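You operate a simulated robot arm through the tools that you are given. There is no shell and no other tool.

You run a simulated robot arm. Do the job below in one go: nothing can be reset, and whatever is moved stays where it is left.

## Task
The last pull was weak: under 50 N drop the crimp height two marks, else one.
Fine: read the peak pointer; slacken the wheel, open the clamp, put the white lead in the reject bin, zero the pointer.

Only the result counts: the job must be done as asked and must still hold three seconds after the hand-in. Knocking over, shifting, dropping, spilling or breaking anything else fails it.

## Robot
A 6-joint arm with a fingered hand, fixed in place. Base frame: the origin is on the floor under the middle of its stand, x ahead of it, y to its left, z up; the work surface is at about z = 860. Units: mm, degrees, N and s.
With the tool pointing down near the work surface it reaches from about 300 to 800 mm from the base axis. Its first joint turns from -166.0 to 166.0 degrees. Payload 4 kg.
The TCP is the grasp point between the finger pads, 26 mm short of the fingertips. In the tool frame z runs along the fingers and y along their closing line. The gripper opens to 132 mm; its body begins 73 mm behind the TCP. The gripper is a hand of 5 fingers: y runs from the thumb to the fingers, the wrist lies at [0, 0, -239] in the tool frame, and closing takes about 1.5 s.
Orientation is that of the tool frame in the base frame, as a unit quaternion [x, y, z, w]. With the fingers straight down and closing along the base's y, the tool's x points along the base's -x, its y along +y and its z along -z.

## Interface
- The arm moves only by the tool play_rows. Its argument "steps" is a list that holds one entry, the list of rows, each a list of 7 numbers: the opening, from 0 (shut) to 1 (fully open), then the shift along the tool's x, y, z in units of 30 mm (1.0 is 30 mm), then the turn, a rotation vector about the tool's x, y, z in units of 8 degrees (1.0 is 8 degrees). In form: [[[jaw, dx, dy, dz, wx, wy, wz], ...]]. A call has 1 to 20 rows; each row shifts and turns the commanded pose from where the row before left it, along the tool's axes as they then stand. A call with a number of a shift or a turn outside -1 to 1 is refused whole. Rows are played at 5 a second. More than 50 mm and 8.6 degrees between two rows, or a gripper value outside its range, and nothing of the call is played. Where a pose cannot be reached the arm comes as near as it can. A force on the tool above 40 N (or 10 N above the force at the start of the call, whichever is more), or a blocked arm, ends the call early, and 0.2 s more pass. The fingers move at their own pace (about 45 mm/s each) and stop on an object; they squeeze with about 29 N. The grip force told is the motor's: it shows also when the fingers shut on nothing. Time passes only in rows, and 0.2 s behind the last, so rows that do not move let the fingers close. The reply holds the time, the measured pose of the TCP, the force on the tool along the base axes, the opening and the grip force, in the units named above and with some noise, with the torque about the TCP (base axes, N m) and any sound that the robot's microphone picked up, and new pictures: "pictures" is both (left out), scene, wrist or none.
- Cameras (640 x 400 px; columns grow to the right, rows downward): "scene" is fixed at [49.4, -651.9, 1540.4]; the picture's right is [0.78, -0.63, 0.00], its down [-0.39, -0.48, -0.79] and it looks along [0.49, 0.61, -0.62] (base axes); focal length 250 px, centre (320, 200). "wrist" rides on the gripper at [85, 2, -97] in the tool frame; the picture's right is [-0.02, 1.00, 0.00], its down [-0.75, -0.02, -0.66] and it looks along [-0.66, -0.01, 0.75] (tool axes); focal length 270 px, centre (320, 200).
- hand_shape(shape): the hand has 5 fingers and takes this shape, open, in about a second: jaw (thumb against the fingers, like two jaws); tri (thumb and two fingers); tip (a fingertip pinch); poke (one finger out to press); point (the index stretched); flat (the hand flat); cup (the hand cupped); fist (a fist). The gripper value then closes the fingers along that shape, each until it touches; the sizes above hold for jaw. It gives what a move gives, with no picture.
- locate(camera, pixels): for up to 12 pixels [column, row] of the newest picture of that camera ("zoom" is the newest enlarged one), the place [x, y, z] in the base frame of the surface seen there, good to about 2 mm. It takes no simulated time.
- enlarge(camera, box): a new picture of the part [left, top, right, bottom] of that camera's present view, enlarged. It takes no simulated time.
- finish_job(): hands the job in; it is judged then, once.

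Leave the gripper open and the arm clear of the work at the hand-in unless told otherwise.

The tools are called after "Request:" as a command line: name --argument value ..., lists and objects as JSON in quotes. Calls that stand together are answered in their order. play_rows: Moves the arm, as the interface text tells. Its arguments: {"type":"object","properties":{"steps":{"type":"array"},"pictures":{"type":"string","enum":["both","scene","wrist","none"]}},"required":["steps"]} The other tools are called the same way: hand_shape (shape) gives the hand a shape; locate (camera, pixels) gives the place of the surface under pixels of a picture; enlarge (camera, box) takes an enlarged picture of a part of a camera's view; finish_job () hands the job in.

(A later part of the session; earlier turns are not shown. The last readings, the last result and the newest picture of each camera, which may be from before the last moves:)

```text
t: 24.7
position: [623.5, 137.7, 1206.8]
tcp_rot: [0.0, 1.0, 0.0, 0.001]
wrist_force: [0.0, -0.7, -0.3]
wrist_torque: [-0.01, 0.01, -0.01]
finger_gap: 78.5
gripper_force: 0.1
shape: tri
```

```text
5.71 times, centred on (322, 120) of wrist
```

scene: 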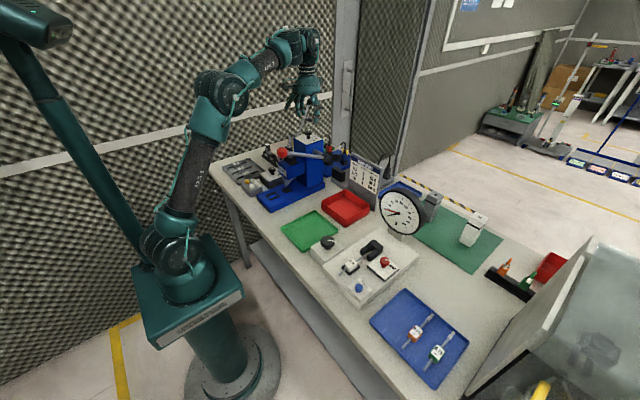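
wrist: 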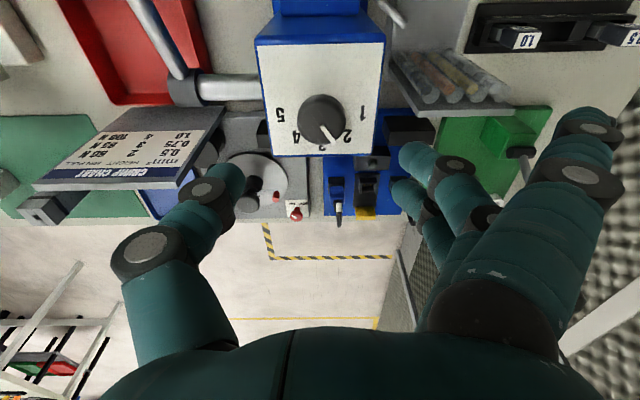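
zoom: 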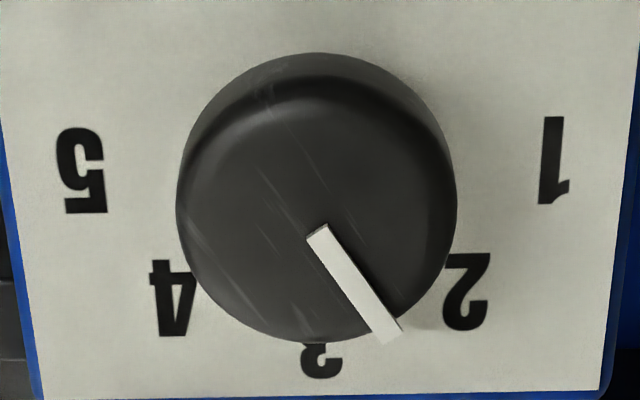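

Fitting the labels gives 40° spacing about centre (622.4,140.1); the mark started at 42°/4 and is now at about 31.5° on the 2 side, so I need ~8.5° more. I'll regrip and turn that little bit.

Request:
play_rows --steps '[[[0.6, 0.037, 0.08, 0.53, 0, 0, 0], [0.6, 0, 0, 0.8, 0, 0, 0], [0.6, 0, 0, 0.6, 0, 0, 0], [0.6, 0, 0, 0.6, 0, 0, 0], [0.6, 0, 0, 0, 0, 0, 0], [0.4, 0, 0, 0, 0, 0, 0], [0.3, 0, 0, 0, 0, 0, 0], [0.2, 0, 0, 0, 0, 0, 0], [0.1, 0, 0, 0, 0, 0, 0], [0, 0, 0, 0, 0, 0, 0], [0, 0, 0, 0, 0, 0, 0], [0, 0, 0, 0, 0, 0, 0]]]'

Request:
enlarge --camera "wrist" --box '[240, 110, 400, 250]'

```text
t: 27.3
position: [623.1, 140.2, 1128.7]
tcp_rot: [0.0, 1.0, 0.0, 0.0]
wrist_force: [-2.4, -3.6, -14.0]
wrist_torque: [0.12, 0.05, -0.01]
finger_gap: 17.2
gripper_force: 29.5
shape: tri
```

scene: 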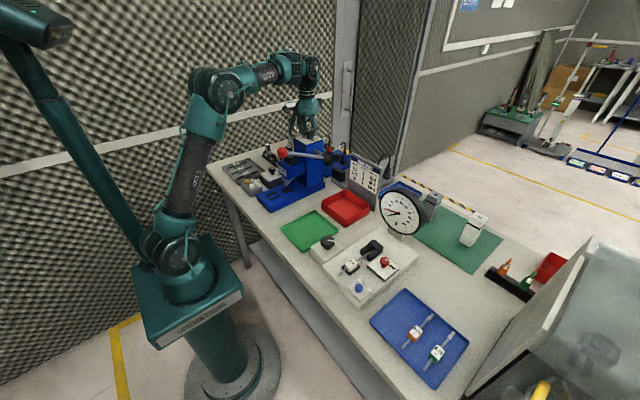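
wrist: 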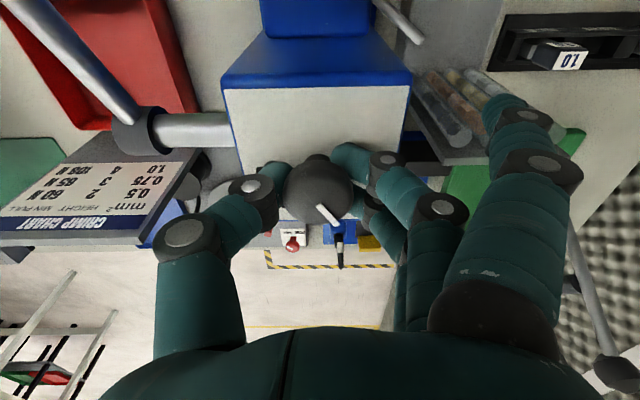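

```text
2.86 times, centred on (320, 180) of wrist
```

zoom: 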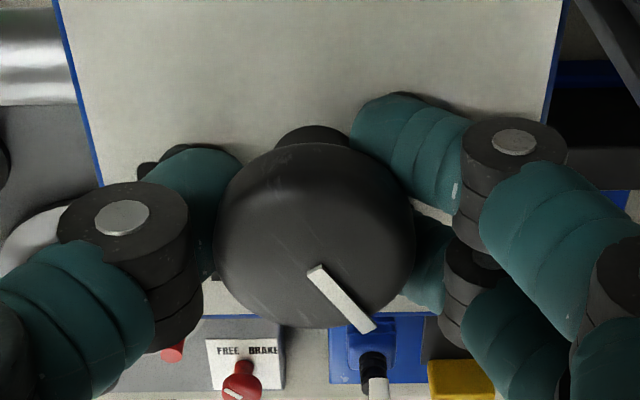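

Gripped again. Turning 8.8° counter-clockwise, then release and lift to check.

Request:
play_rows --steps '[[[0, 0, 0, 0, 0, 0, -0.37], [0, 0, 0, 0, 0, 0, -0.37], [0, 0, 0, 0, 0, 0, -0.36], [0, 0, 0, 0, 0, 0, 0], [0.15, 0, 0, 0, 0, 0, 0], [0.3, 0, 0, 0, 0, 0, 0], [0.6, 0, 0, 0, 0, 0, 0], [0.6, 0, 0, 0, 0, 0, 0], [0.6, 0, 0, 0, 0, 0, 0], [0.6, 0, 0, -0.5, 0, 0, 0], [0.6, 0, 0, -1, 0, 0, 0], [0.6, 0, 0, -1, 0, 0, 0], [0.6, 0, 0, 0, 0, 0, 0.55], [0.6, 0, 0, 0, 0, 0, 0.55], [0.6, 0, 0, 0, 0, 0, 0]]]'

Request:
enlarge --camera "wrist" --box '[290, 85, 354, 155]'

```text
t: 30.5
position: [624.2, 141.0, 1203.8]
tcp_rot: [0.001, 1.0, 0.0, 0.002]
wrist_force: [-0.1, 0.1, 0.4]
wrist_torque: [0.0, 0.0, 0.0]
finger_gap: 78.9
gripper_force: 0.1
shape: tri
```

scene: 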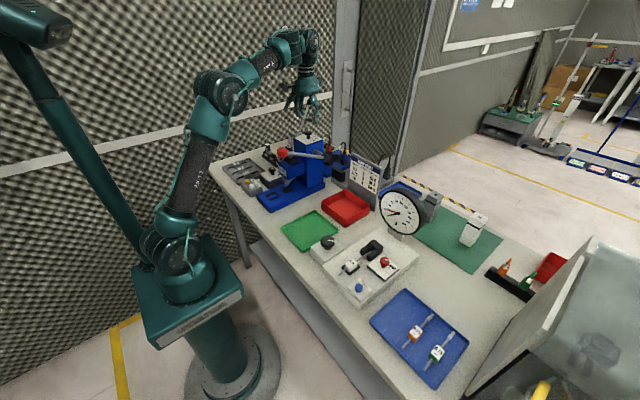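
wrist: 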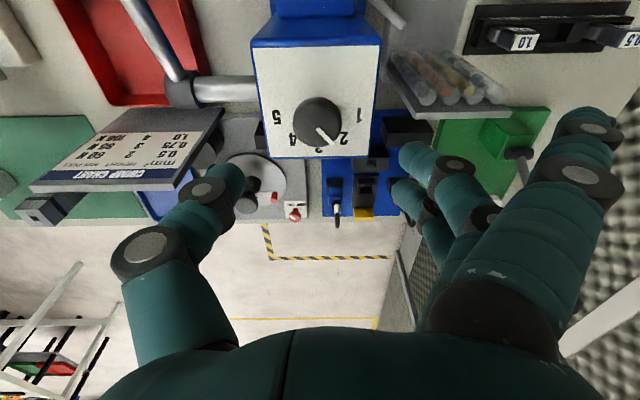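

```text
5.71 times, centred on (322, 120) of wrist
```

zoom: 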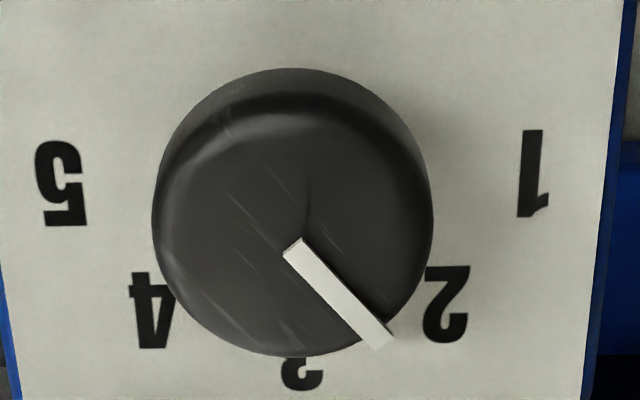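

The mark now sits at ~41° on the 2 side — the dial reads 2 (dropped two marks from 4). Next I'll rise above the lever ball (z 1164) and travel to the tester.

Request:
play_rows --steps '[[[0.6, 0, 0, -0.95, 0, 0, 0], [0.6, 0, 0, -0.95, 0, 0, 0], [0.6, 0.387, -0.98, 0, 0, 0, 0], [0.6, 0.387, -0.98, 0, 0, 0, 0], [0.6, 0.387, -0.98, 0, 0, 0, 0], [0.6, 0.387, -0.98, 0, 0, 0, 0], [0.6, 0.387, -0.98, 0, 0, 0, 0], [0.6, 0.387, -0.98, 0, 0, 0, 0], [0.6, 0.387, -0.98, 0, 0, 0, 0], [0.6, 0.387, -0.98, 0, 0, 0, 0], [0.6, 0.387, -0.98, 0, 0, 0, 0], [0.6, 0.387, -0.98, 0, 0, 0, 0], [0.6, 0.387, -0.98, 0, 0, 0, 0], [0.6, 0.387, -0.98, 0, 0, 0, 0], [0.6, 0.387, -0.98, 0, 0, 0, 0], [0.6, 0.387, -0.98, 0, 0, 0, 0], [0.6, 0.387, -0.98, 0, 0, 0, 0], [0.6, 0, 0, 0, 0, 0, 0]]]' --pictures "scene"

```text
t: 34.3
position: [448.2, -299.9, 1262.0]
tcp_rot: [0.001, 1.0, 0.0, 0.001]
wrist_force: [-0.6, -0.9, 0.0]
wrist_torque: [-0.04, 0.0, 0.01]
finger_gap: 78.7
gripper_force: 0.0
shape: tri
```

scene: 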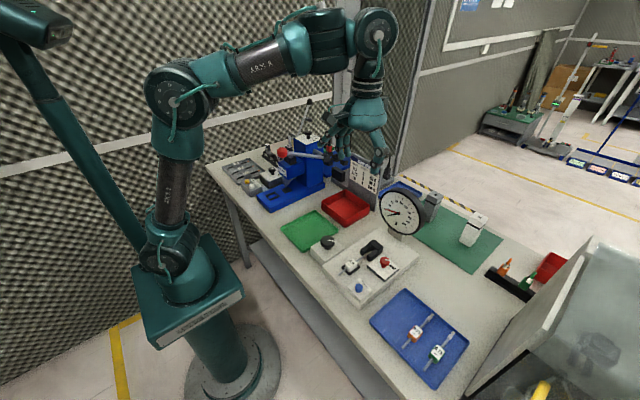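

Now lower to z≈1080 at about (400,−300) for a close look at the wheel and clamp knob.

Request:
play_rows --steps '[[[0.6, 0.229, 0, 0.867, 0, 0, 0], [0.6, 0.229, 0, 0.867, 0, 0, 0], [0.6, 0.229, 0, 0.867, 0, 0, 0], [0.6, 0.229, 0, 0.867, 0, 0, 0], [0.6, 0.229, 0, 0.867, 0, 0, 0], [0.6, 0.229, 0, 0.867, 0, 0, 0], [0.6, 0.229, 0, 0.867, 0, 0, 0], [0.6, 0, 0, 0, 0, 0, 0]]]'

Request:
enlarge --camera "wrist" --box '[340, 30, 500, 130]'

Request:
enlarge --camera "wrist" --box '[160, 30, 360, 180]'

```text
t: 36.1
position: [399.0, -299.2, 1079.8]
tcp_rot: [0.0, 1.0, 0.0, 0.001]
wrist_force: [-0.2, 0.4, 1.1]
wrist_torque: [0.02, 0.0, 0.02]
finger_gap: 78.6
gripper_force: 0.0
shape: tri
```

scene: 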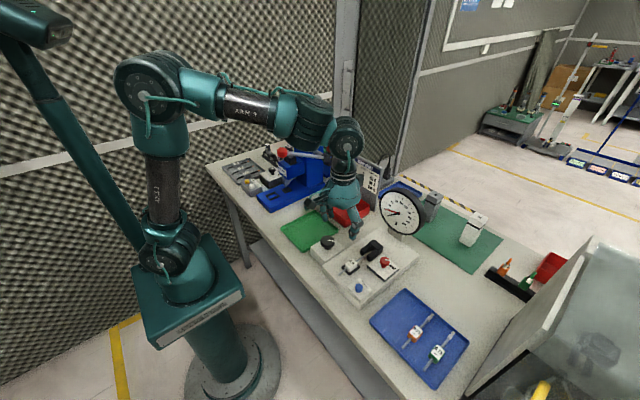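
wrist: 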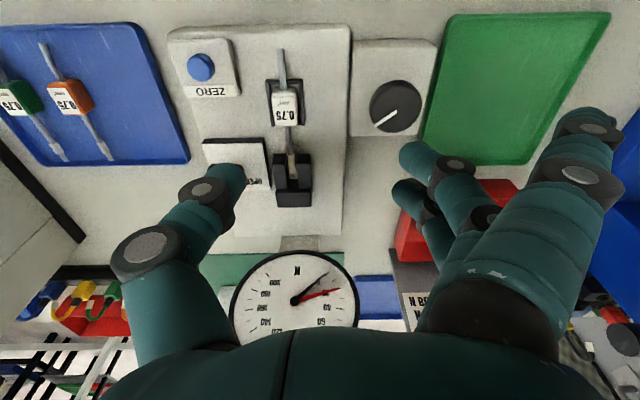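

```text
4.00 times, centred on (420, 80) of wrist
```

zoom: 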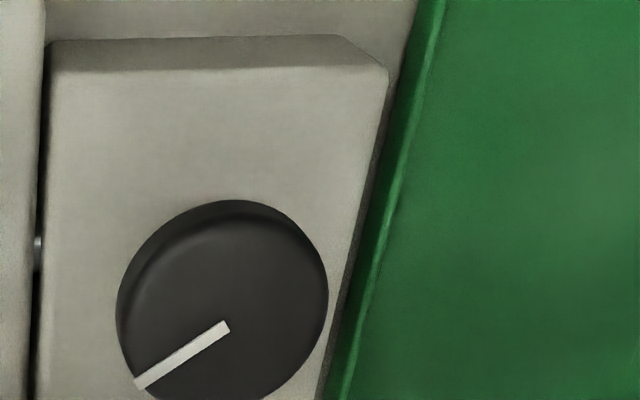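

```text
2.67 times, centred on (260, 105) of wrist
```

zoom: 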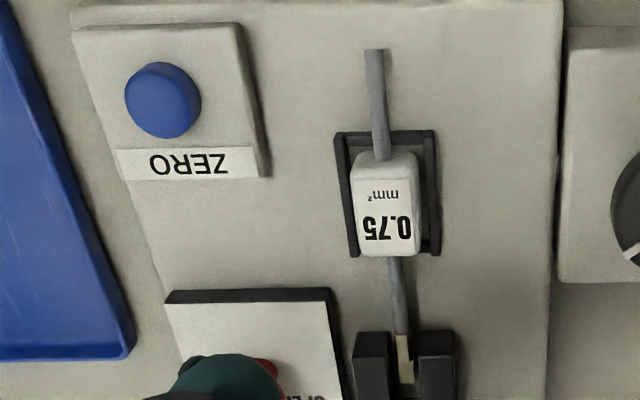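

The wheel has no labels, only a white mark pointing (−y,+x). I'll measure the wheel, its block, the lead, the button and the surroundings.

Request:
locate --camera "wrist" --pixels '[[396, 110], [371, 106], [422, 103], [390, 133], [398, 88], [380, 60], [425, 60], [360, 130], [410, 138], [418, 130], [445, 100], [520, 90]]'

Request:
locate --camera "wrist" --pixels '[[284, 55], [283, 85], [285, 105], [286, 122], [288, 140], [291, 165], [300, 195], [272, 110], [299, 110], [201, 67], [215, 85], [240, 150]]'

Request:
locate --camera "scene" --pixels '[[327, 243], [322, 240], [333, 240], [385, 262], [380, 259], [384, 257], [389, 261], [345, 206], [334, 201], [351, 219], [350, 265], [359, 287]]'

```text
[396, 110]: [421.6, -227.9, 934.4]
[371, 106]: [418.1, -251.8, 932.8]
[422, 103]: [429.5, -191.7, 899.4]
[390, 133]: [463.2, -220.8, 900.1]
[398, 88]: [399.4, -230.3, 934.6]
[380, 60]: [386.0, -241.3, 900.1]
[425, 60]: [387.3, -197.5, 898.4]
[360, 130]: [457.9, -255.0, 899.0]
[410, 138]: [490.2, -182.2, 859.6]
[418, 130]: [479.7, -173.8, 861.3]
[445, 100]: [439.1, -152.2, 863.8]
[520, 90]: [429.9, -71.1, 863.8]
```

```text
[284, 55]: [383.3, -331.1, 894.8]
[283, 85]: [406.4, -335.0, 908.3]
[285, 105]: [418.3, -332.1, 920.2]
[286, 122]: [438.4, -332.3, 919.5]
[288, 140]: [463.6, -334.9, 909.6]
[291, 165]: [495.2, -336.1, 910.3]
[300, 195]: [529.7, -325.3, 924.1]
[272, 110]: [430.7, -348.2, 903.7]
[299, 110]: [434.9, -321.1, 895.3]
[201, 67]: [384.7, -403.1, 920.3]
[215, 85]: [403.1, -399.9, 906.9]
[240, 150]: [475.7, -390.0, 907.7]
```

```text
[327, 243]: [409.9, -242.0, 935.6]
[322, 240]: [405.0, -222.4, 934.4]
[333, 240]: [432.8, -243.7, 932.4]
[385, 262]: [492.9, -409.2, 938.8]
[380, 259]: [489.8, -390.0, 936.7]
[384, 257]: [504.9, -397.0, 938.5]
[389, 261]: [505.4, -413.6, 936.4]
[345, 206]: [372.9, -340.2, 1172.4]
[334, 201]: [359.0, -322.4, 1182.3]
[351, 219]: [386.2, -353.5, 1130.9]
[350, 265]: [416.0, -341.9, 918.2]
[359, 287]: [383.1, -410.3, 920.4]
```

Wheel: centre ≈ (419,−227), top z≈934, radius ≈25, block top z≈900. I'll move above it at z≈985, pre-turn 36° clockwise, open to 0.68, and check alignment.

Request:
play_rows --steps '[[[0.68, -0.222, 0.8, 0, 0, 0, 0], [0.68, -0.222, 0.8, 0, 0, 0, 0], [0.68, -0.222, 0.8, 0, 0, 0, 0], [0.68, 0, 0, 0.8, 0, 0, 0], [0.68, 0, 0, 0.8, 0, 0, 0], [0.68, 0, 0, 0.8, 0, 0, 0], [0.68, 0, 0, 0.8, 0, 0, 0], [0.68, 0, 0, 0, 0, 0, 0.9], [0.68, 0, 0, 0, 0, 0, 0.9], [0.68, 0, 0, 0, 0, 0, 0.9], [0.68, 0, 0, 0, 0, 0, 0.9], [0.68, 0, 0, 0, 0, 0, 0.9], [0.68, 0, 0, 0, 0, 0, 0]]]'

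Request:
enlarge --camera "wrist" --box '[220, 70, 420, 220]'

Request:
enlarge --camera "scene" --box '[300, 180, 460, 310]'

```text
t: 38.9
position: [422.0, -227.7, 983.5]
tcp_rot: [0.31, 0.951, 0.001, 0.001]
wrist_force: [-0.2, 0.1, 0.2]
wrist_torque: [-0.02, -0.03, 0.03]
finger_gap: 89.2
gripper_force: 0.2
shape: tri
```

scene: 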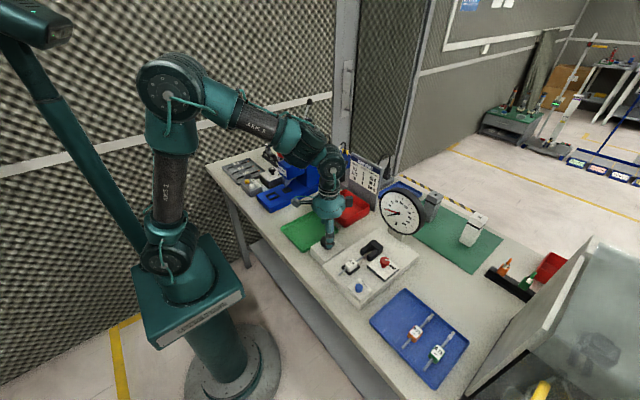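
wrist: 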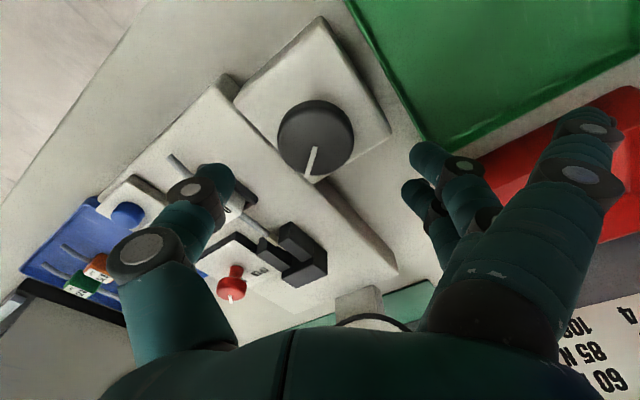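

```text
2.67 times, centred on (320, 145) of wrist
```

zoom: 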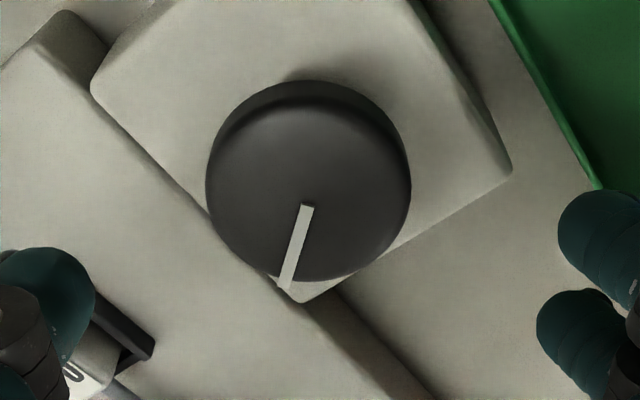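

```text
3.08 times, centred on (380, 245) of scene
```

zoom: 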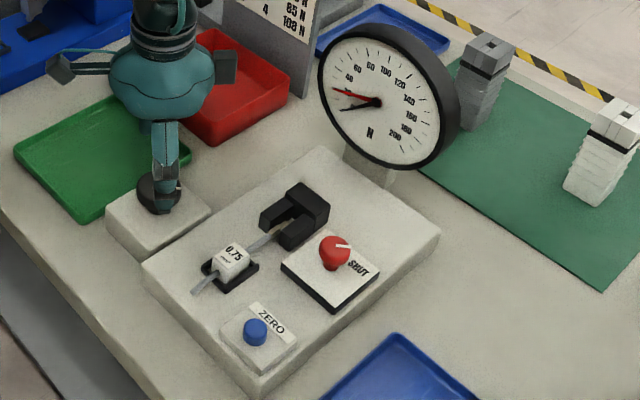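

The wheel centre is within ~2 mm of the TCP axis. Small correction, then descend to z≈931 and close on the wheel.

Request:
play_rows --steps '[[[0.68, -0.01, -0.06, 0.45, 0, 0, 0], [0.68, 0, 0, 0.45, 0, 0, 0], [0.68, 0, 0, 0.45, 0, 0, 0], [0.68, 0, 0, 0.4, 0, 0, 0], [0.68, 0, 0, 0, 0, 0, 0]]]'

Request:
enlarge --camera "scene" --box '[290, 190, 390, 270]'

```text
t: 40.1
position: [421.0, -227.4, 931.3]
tcp_rot: [0.309, 0.951, 0.001, 0.001]
wrist_force: [1.1, -0.3, 0.7]
wrist_torque: [0.0, -0.03, -0.02]
finger_gap: 89.5
gripper_force: 0.1
shape: tri
```

scene: 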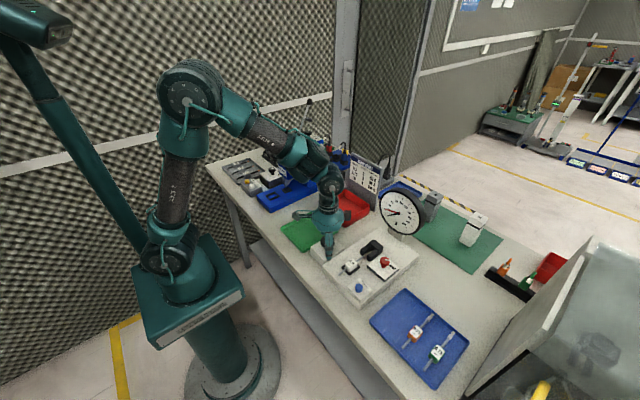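
wrist: 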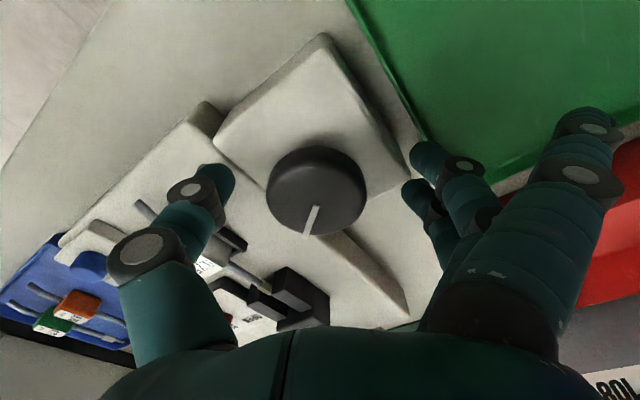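

```text
5.00 times, centred on (340, 230) of scene
```

zoom: 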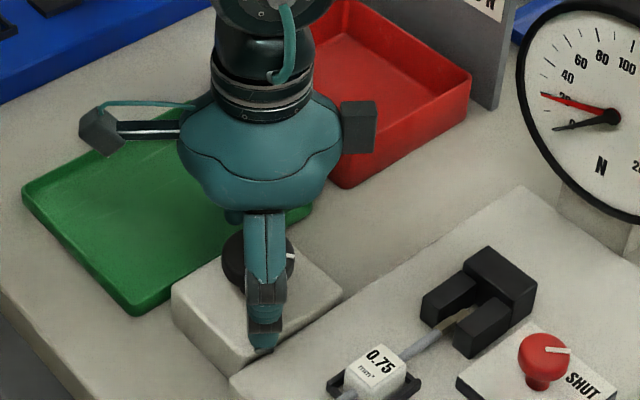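

Fingers straddle the wheel. Closing on it.

Request:
play_rows --steps '[[[0.5, 0, 0, 0, 0, 0, 0], [0.4, 0, 0, 0, 0, 0, 0], [0.3, 0, 0, 0, 0, 0, 0], [0.2, 0, 0, 0, 0, 0, 0], [0.1, 0, 0, 0, 0, 0, 0], [0, 0, 0, 0, 0, 0, 0], [0, 0, 0, 0, 0, 0, 0], [0, 0, 0, 0, 0, 0, 0]]]' --pictures "wrist"

```text
t: 41.9
position: [421.5, -228.0, 932.0]
tcp_rot: [0.31, 0.951, 0.0, 0.0]
wrist_force: [-0.4, -2.9, -17.1]
wrist_torque: [0.07, -0.07, 0.04]
finger_gap: 31.9
gripper_force: 29.3
shape: tri
```

wrist: 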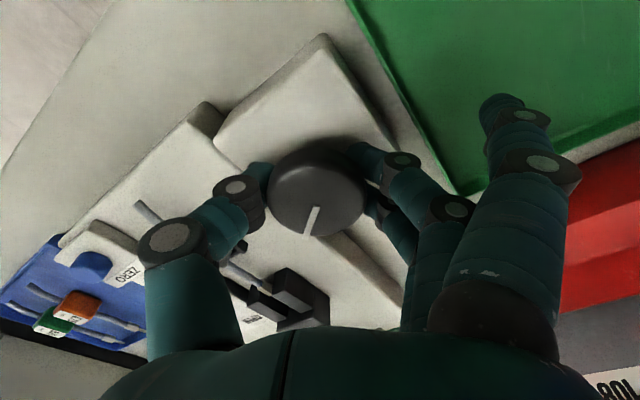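

Gripped. I turn the wheel 12° counter-clockwise (slacken) and watch the gauge.

Request:
play_rows --steps '[[[0, 0, 0, 0, 0, 0, -0.5], [0, 0, 0, 0, 0, 0, -0.5], [0, 0, 0, 0, 0, 0, -0.5], [0, 0, 0, 0, 0, 0, 0]]]'

Request:
enlarge --camera "scene" --box '[375, 185, 431, 240]'

Request:
enlarge --camera "wrist" --box '[240, 120, 400, 250]'

```text
t: 42.9
position: [420.7, -227.0, 931.9]
tcp_rot: [0.207, 0.978, 0.001, 0.001]
wrist_force: [-5.2, 5.5, -12.9]
wrist_torque: [0.25, -0.03, -0.02]
finger_gap: 31.4
gripper_force: 28.9
shape: tri
```

scene: 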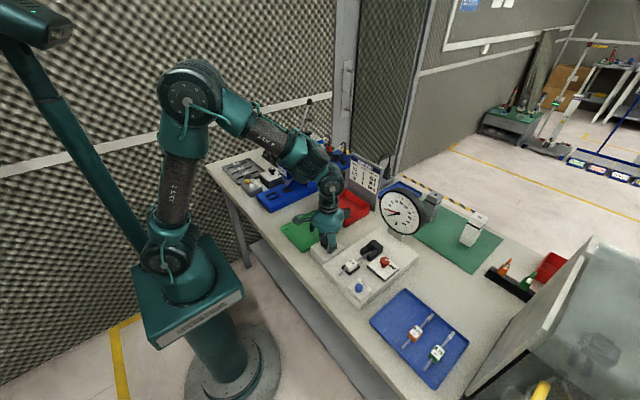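
wrist: 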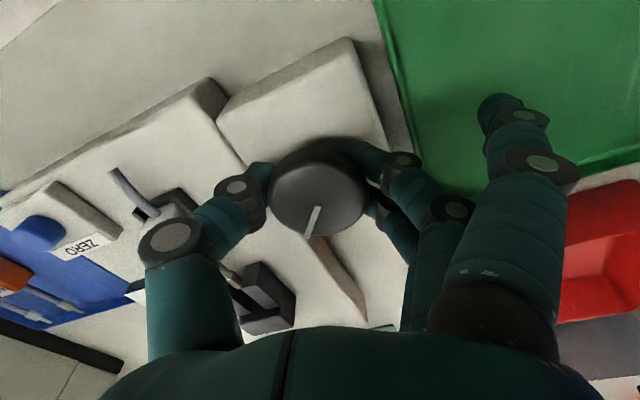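

```text
7.27 times, centred on (403, 212) of scene
```

zoom: 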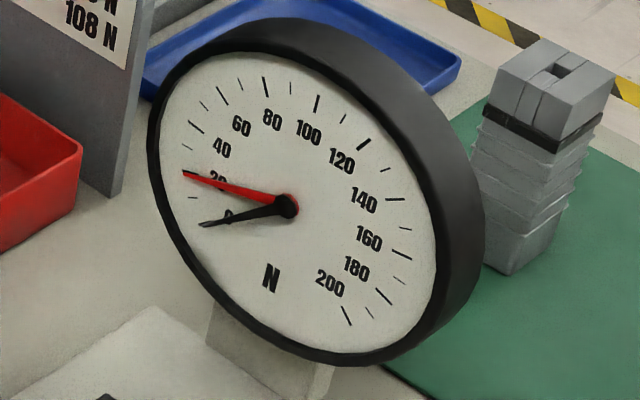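

```text
3.08 times, centred on (320, 185) of wrist
```

zoom: 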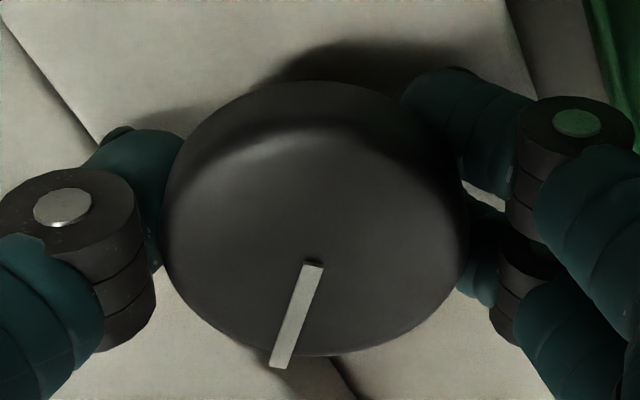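

The gauge is unchanged and the wheel turns freely with the hand. I continue 32° counter-clockwise, watching load and needle.

Request:
play_rows --steps '[[[0, 0, 0, 0, 0, 0, -0.5], [0, 0, 0, 0, 0, 0, -0.5], [0, 0, 0, 0, 0, 0, -0.5], [0, 0, 0, 0, 0, 0, -0.5], [0, 0, 0, 0, 0, 0, -0.5], [0, 0, 0, 0, 0, 0, -0.5], [0, 0, 0, 0, 0, 0, -0.5], [0, 0, 0, 0, 0, 0, -0.5], [0, 0, 0, 0, 0, 0, 0]]]'

Request:
enlarge --camera "scene" --box '[375, 185, 431, 240]'

Request:
enlarge --camera "wrist" --box '[240, 120, 400, 250]'

```text
t: 44.9
position: [420.0, -228.8, 930.9]
tcp_rot: [-0.069, 0.998, 0.0, 0.0]
wrist_force: [-16.2, 5.6, -17.7]
wrist_torque: [0.37, 0.26, -0.02]
finger_gap: 30.3
gripper_force: 29.5
shape: tri
```

scene: 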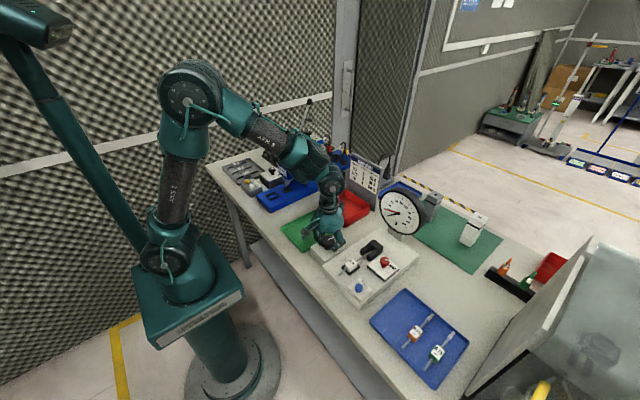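
wrist: 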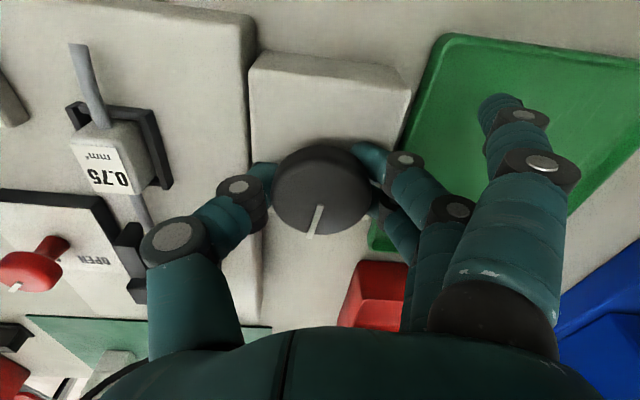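

```text
7.27 times, centred on (403, 212) of scene
```

zoom: 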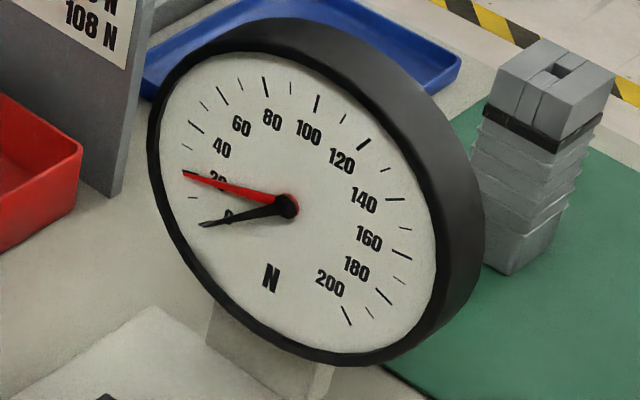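

```text
3.08 times, centred on (320, 185) of wrist
```

zoom: 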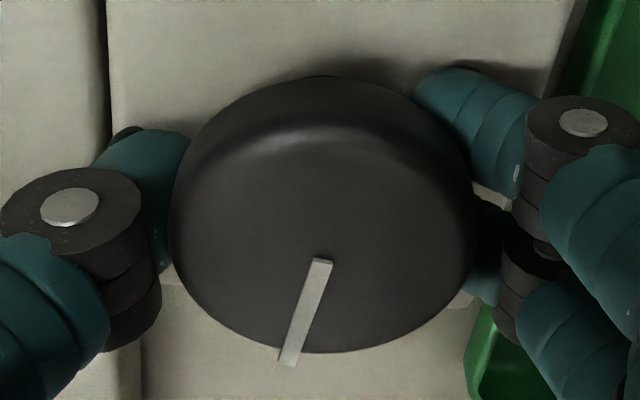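

Still free, no change on the gauge. Relieve the side load by 2 mm and continue another 32°.

Request:
play_rows --steps '[[[0, 0.064, 0.02, 0, 0, 0, 0], [0, 0, 0, 0, 0, 0, -0.5], [0, 0, 0, 0, 0, 0, -0.5], [0, 0, 0, 0, 0, 0, -0.5], [0, 0, 0, 0, 0, 0, -0.5], [0, 0, 0, 0, 0, 0, -0.5], [0, 0, 0, 0, 0, 0, -0.5], [0, 0, 0, 0, 0, 0, -0.5], [0, 0, 0, 0, 0, 0, -0.5], [0, 0, 0, 0, 0, 0, 0]]]'

Request:
enlarge --camera "wrist" --box '[240, 120, 400, 250]'

Request:
enlarge --camera "scene" --box '[300, 180, 460, 310]'

```text
t: 47.1
position: [420.5, -228.8, 930.5]
tcp_rot: [-0.343, 0.94, -0.001, 0.001]
wrist_force: [16.8, 11.1, -23.4]
wrist_torque: [0.28, -0.28, -0.72]
finger_gap: 28.7
gripper_force: 28.5
shape: tri
```

scene: 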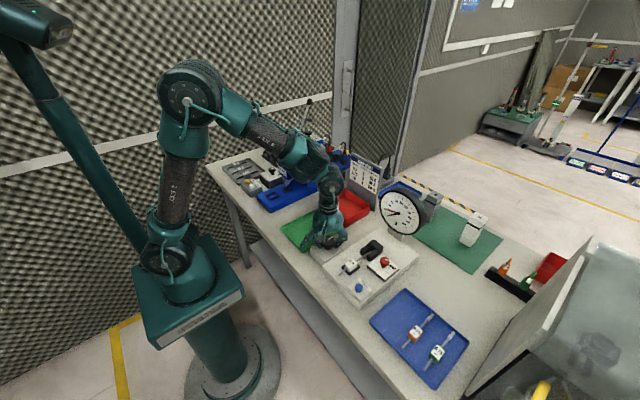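
wrist: 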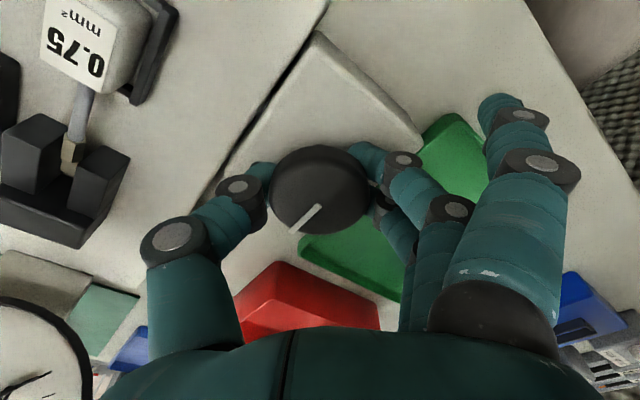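

```text
3.08 times, centred on (320, 185) of wrist
```

zoom: 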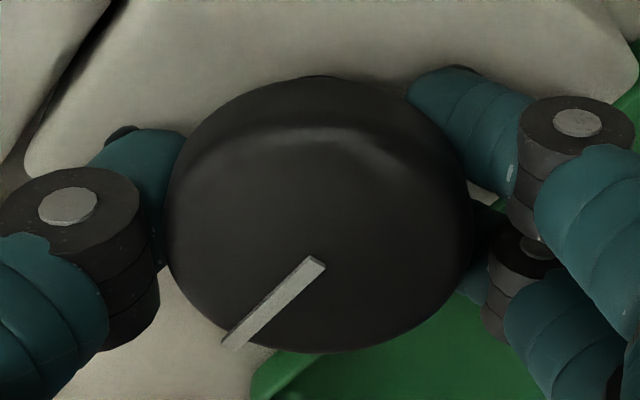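

```text
3.08 times, centred on (380, 245) of scene
```

zoom: 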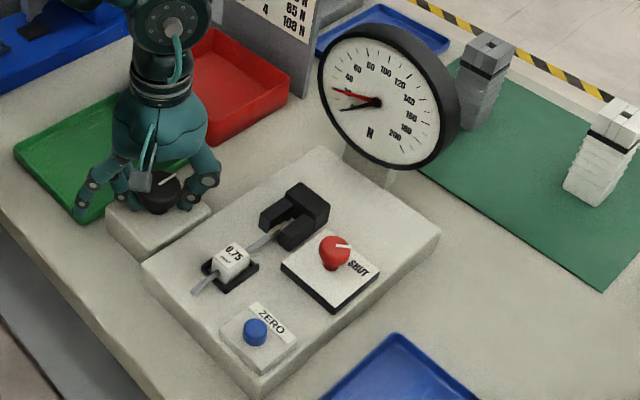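

A clear stop now: torque −0.72 Nm and the mark stopped at about +x (straight away from the robot) while the hand slipped on. The wheel is fully backed off. Releasing and lifting to check.

Request:
play_rows --steps '[[[0.15, 0, 0, 0, 0, 0, 0], [0.3, 0, 0, 0, 0, 0, 0], [0.68, 0, 0, 0, 0, 0, 0], [0.68, 0, 0, 0, 0, 0, 0], [0.68, 0, 0, 0, 0, 0, 0], [0.68, 0, 0, 0, 0, 0, 0], [0.68, 0, 0, -0.5, 0, 0, 0], [0.68, 0, 0, -1, 0, 0, 0], [0.68, 0, 0, -1, 0, 0, 0], [0.68, 0, 0, 0, 0, 0, 1], [0.68, 0, 0, 0, 0, 0, 1], [0.68, 0, 0, 0, 0, 0, 1], [0.68, 0, 0, 0, 0, 0, 1], [0.68, 0, 0, 0, 0, 0, 1], [0.68, 0, 0, 0, 0, 0, 0]]]'

Request:
enlarge --camera "wrist" --box '[240, 80, 400, 210]'

Request:
enlarge --camera "scene" --box '[375, 185, 431, 240]'

```text
t: 50.3
position: [418.4, -229.7, 1005.3]
tcp_rot: [0.001, 1.0, 0.0, 0.001]
wrist_force: [0.2, 0.4, 0.3]
wrist_torque: [-0.03, -0.04, 0.01]
finger_gap: 89.4
gripper_force: 0.0
shape: tri
```

scene: 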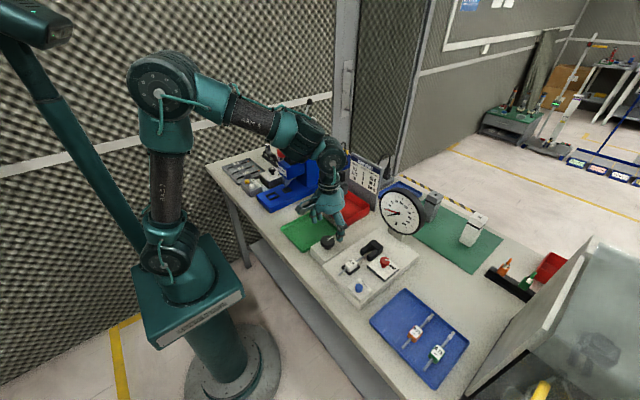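
wrist: 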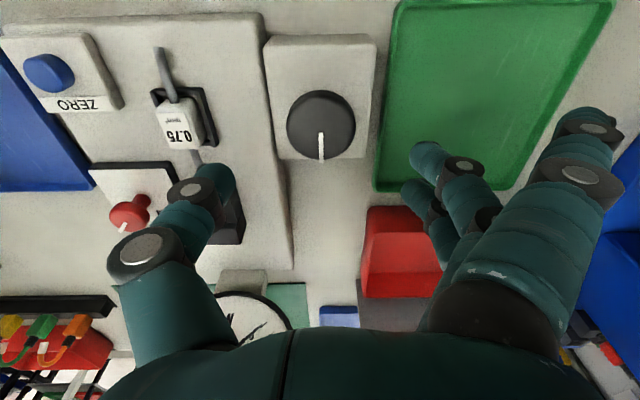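

```text
3.08 times, centred on (320, 145) of wrist
```

zoom: 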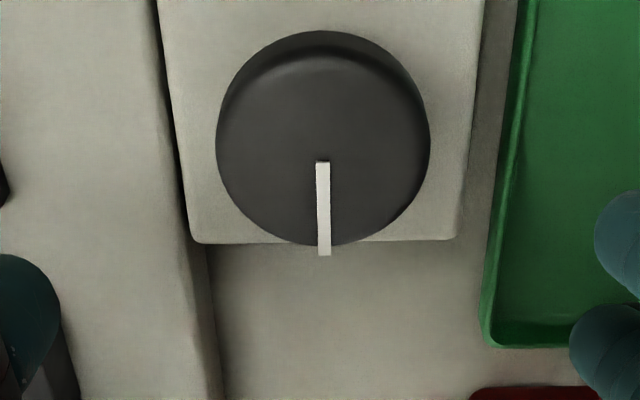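

```text
7.27 times, centred on (403, 212) of scene
```

zoom: 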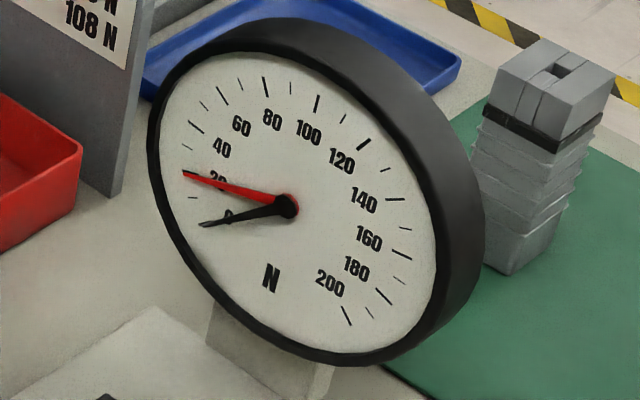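

The wheel mark sits at its stop (straight +x); gauge unchanged. Next the red clamp knob near (497,−402): moving above it at z≈1040.

Request:
play_rows --steps '[[[0.6, -0.437, -0.957, -0.193, 0, 0, 0], [0.6, -0.437, -0.957, -0.193, 0, 0, 0], [0.6, -0.437, -0.957, -0.193, 0, 0, 0], [0.6, -0.437, -0.957, -0.193, 0, 0, 0], [0.6, -0.437, -0.957, -0.193, 0, 0, 0], [0.6, -0.437, -0.957, -0.193, 0, 0, 0], [0.6, 0, 0, 0, 0, 0, 0]]]'

Request:
enlarge --camera "wrist" --box '[240, 40, 400, 170]'

```text
t: 51.9
position: [497.2, -403.3, 1041.9]
tcp_rot: [0.0, 1.0, 0.0, 0.001]
wrist_force: [0.2, 0.2, -0.1]
wrist_torque: [0.03, 0.04, 0.03]
finger_gap: 79.6
gripper_force: 0.0
shape: tri
```

scene: 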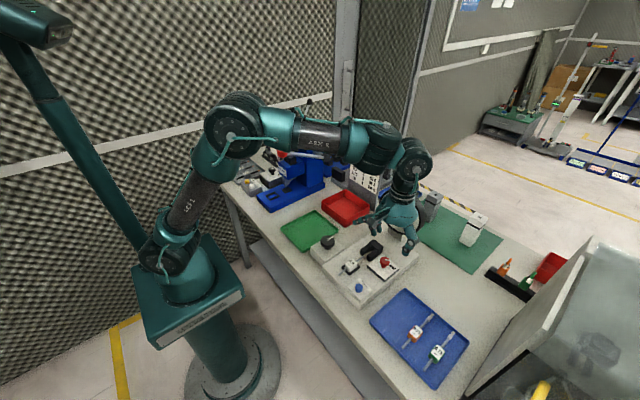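
wrist: 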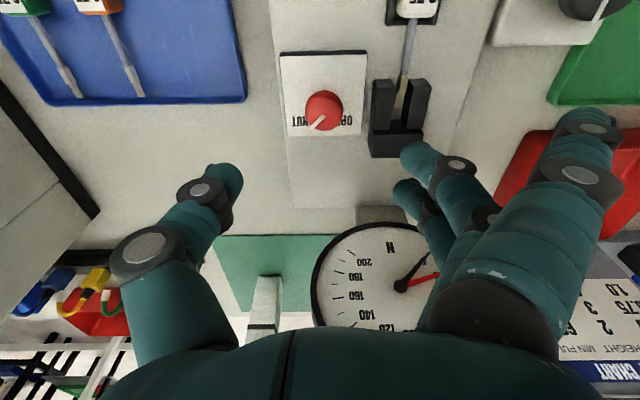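

```text
3.08 times, centred on (320, 105) of wrist
```

zoom: 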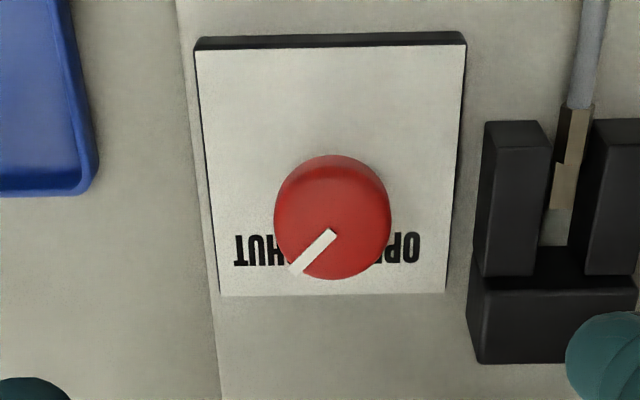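

The clamp knob mark points to SHUT (45° toward −y); OPEN is 45° toward +y, so 90° counter-clockwise is needed. Before descending I check where my fingers and the clamp block are.

Request:
locate --camera "wrist" --pixels '[[372, 85], [372, 130], [370, 152], [422, 85], [420, 130], [396, 145], [585, 112], [600, 150], [415, 150], [404, 190], [230, 172], [210, 190]]'

Request:
locate --camera "wrist" --pixels '[[324, 105], [290, 60], [360, 60], [355, 130], [300, 170], [400, 60], [380, 230], [350, 225], [330, 270], [390, 222], [403, 100], [402, 30]]'

Request:
enlarge --camera "scene" --box '[340, 160, 440, 260]'

```text
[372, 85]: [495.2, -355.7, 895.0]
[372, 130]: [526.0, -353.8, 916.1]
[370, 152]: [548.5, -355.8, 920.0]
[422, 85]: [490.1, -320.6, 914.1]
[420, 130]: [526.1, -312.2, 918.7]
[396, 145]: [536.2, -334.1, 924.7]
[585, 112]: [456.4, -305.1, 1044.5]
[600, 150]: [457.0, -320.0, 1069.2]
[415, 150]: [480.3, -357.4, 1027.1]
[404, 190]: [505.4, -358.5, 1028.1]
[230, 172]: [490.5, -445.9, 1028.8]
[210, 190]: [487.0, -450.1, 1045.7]
```

```text
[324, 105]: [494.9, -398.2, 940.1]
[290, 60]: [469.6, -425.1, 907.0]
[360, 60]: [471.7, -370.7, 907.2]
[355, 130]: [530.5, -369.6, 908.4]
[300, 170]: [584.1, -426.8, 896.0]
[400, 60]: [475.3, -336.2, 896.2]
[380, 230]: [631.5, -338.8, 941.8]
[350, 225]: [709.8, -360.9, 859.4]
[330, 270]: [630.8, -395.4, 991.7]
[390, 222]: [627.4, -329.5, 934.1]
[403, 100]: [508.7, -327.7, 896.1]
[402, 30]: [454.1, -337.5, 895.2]
```

```text
4.00 times, centred on (390, 210) of scene
```

zoom: 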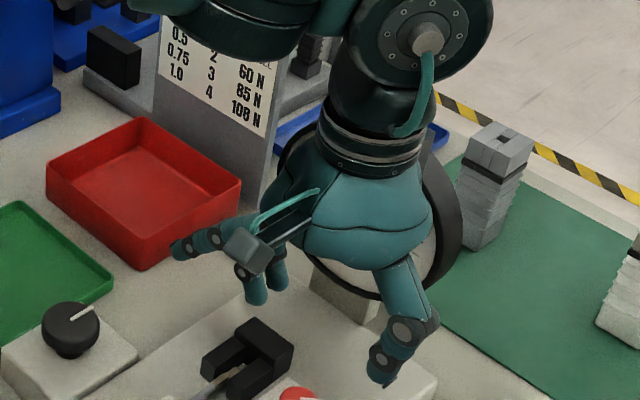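

Clamp block spans y −356…−312 (top z≈924), so I'll use a narrow opening (0.42) and keep fingertips at z≈919. Moving over knob (501.7,−399), lowering to z≈990, pre-turning 35° clockwise, then check.

Request:
play_rows --steps '[[[0.42, -0.15, 0.14, 0, 0, 0, 0], [0.42, 0, 0, 0.575, 0, 0, 0], [0.42, 0, 0, 0.575, 0, 0, 0], [0.42, 0, 0, 0.575, 0, 0, 0], [0.42, 0, 0, 0, 0, 0, 0.875], [0.42, 0, 0, 0, 0, 0, 0.875], [0.42, 0, 0, 0, 0, 0, 0.875], [0.42, 0, 0, 0, 0, 0, 0.875], [0.42, 0, 0, 0, 0, 0, 0.875], [0.42, 0, 0, 0, 0, 0, 0]]]'

Request:
enlarge --camera "wrist" --box '[240, 80, 400, 210]'

Request:
enlarge --camera "scene" --box '[330, 170, 450, 290]'

```text
t: 54.1
position: [501.8, -397.1, 990.1]
tcp_rot: [0.302, 0.953, 0.001, 0.001]
wrist_force: [-1.0, -0.1, -0.1]
wrist_torque: [-0.02, 0.01, 0.02]
finger_gap: 56.5
gripper_force: 0.1
shape: tri
```

scene: 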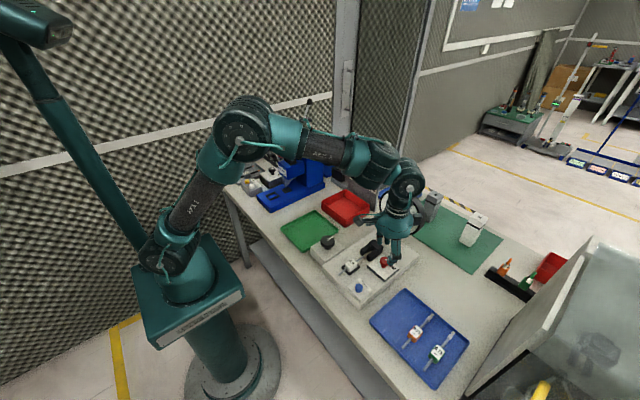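
wrist: 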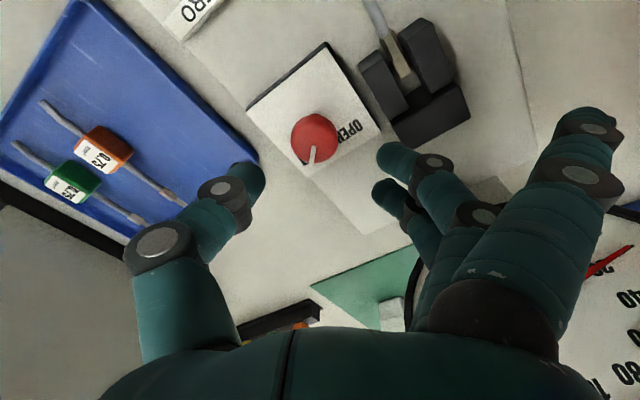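

```text
3.08 times, centred on (320, 145) of wrist
```

zoom: 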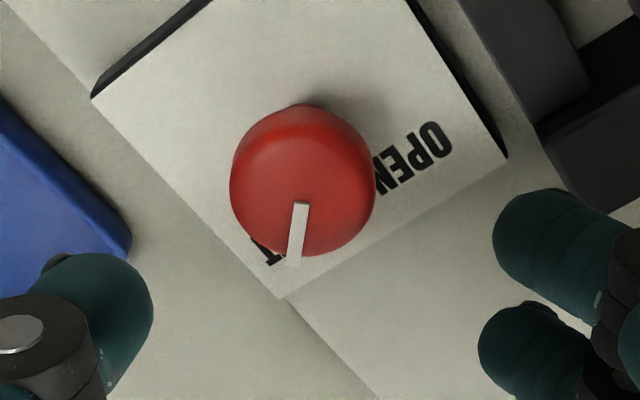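

```text
3.33 times, centred on (390, 230) of scene
```

zoom: 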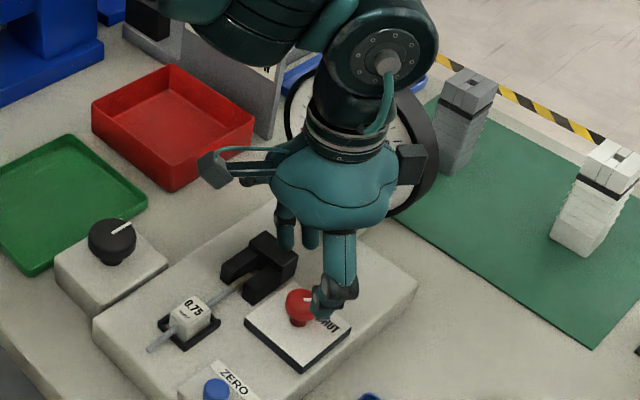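

The knob is nearly centred (−2.5 mm along the closing line). Correct and descend to z≈945.

Request:
play_rows --steps '[[[0.42, -0.02, -0.085, 0, 0, 0, 0], [0.42, 0, 0, 0.375, 0, 0, 0], [0.42, 0, 0, 0.375, 0, 0, 0], [0.42, 0, 0, 0.375, 0, 0, 0], [0.42, 0, 0, 0.375, 0, 0, 0], [0.42, 0, 0, 0, 0, 0, 0]]]'

Request:
enlarge --camera "scene" --box '[340, 200, 440, 290]'

```text
t: 55.5
position: [501.9, -400.8, 944.5]
tcp_rot: [0.3, 0.954, 0.001, 0.001]
wrist_force: [0.3, -0.1, 0.7]
wrist_torque: [-0.03, -0.03, 0.02]
finger_gap: 56.4
gripper_force: 0.0
shape: tri
```

scene: 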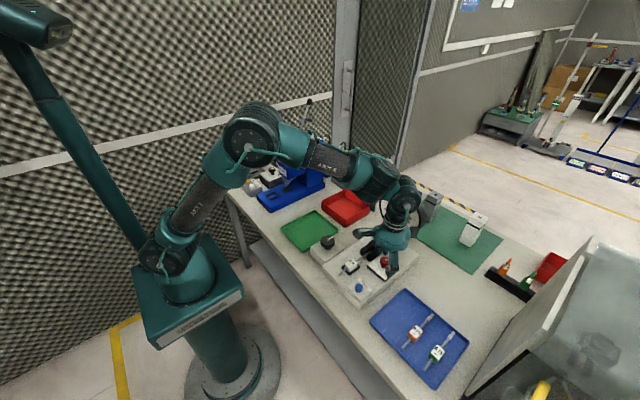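
wrist: 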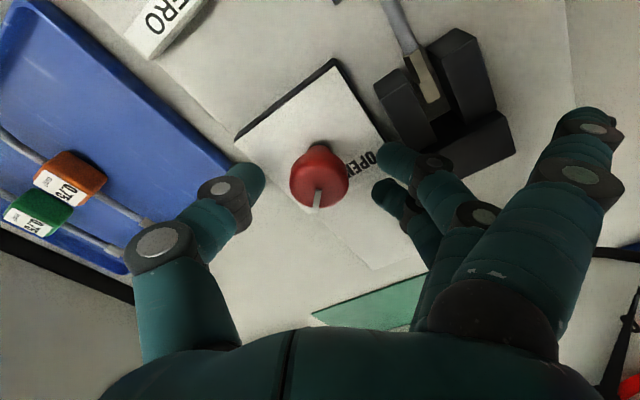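

```text
4.44 times, centred on (390, 245) of scene
```

zoom: 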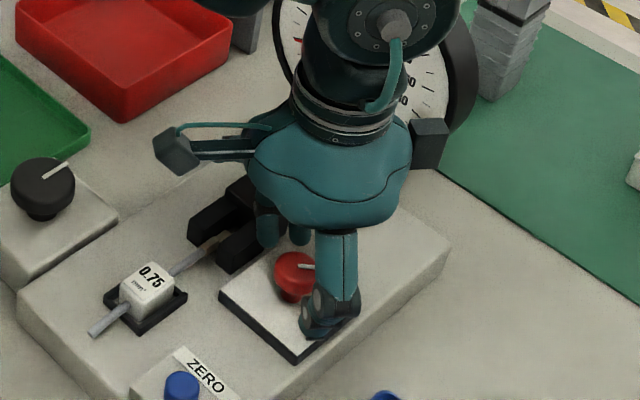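

Clear of the clamp, no contact force. Closing on the red knob.

Request:
play_rows --steps '[[[0.3, 0, 0, 0, 0, 0, 0], [0.2, 0, 0, 0, 0, 0, 0], [0.1, 0, 0, 0, 0, 0, 0], [0, 0, 0, 0, 0, 0, 0], [0, 0, 0, 0, 0, 0, 0], [0, 0, 0, 0, 0, 0, 0], [0, 0, 0, 0, 0, 0, 0]]]' --pictures "wrist"

Request:
enlarge --camera "wrist" --box '[240, 110, 400, 240]'

```text
t: 57.1
position: [501.7, -400.2, 944.4]
tcp_rot: [0.3, 0.954, 0.0, 0.001]
wrist_force: [0.6, -1.6, -3.9]
wrist_torque: [0.05, -0.09, 0.05]
finger_gap: 19.4
gripper_force: 29.8
shape: tri
```

wrist: 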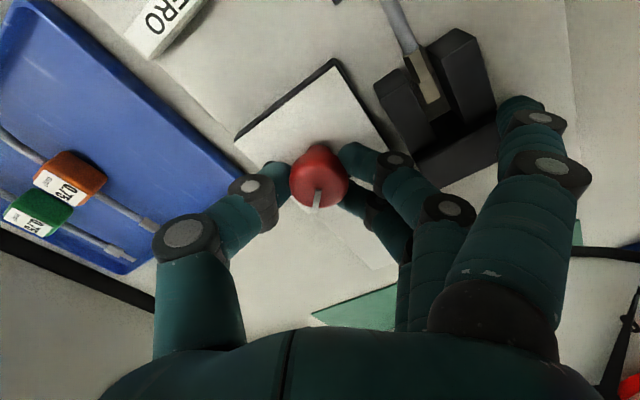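

```text
3.08 times, centred on (320, 175) of wrist
```

zoom: 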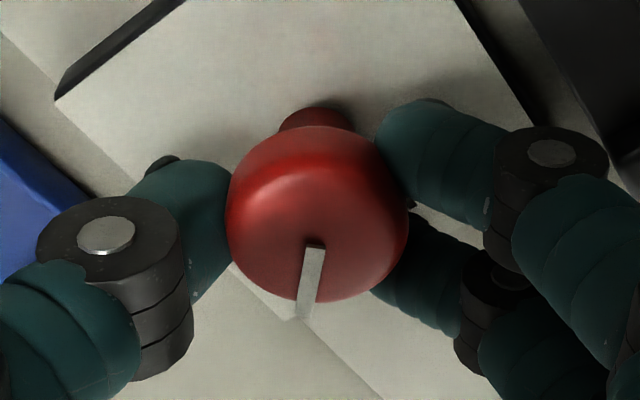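

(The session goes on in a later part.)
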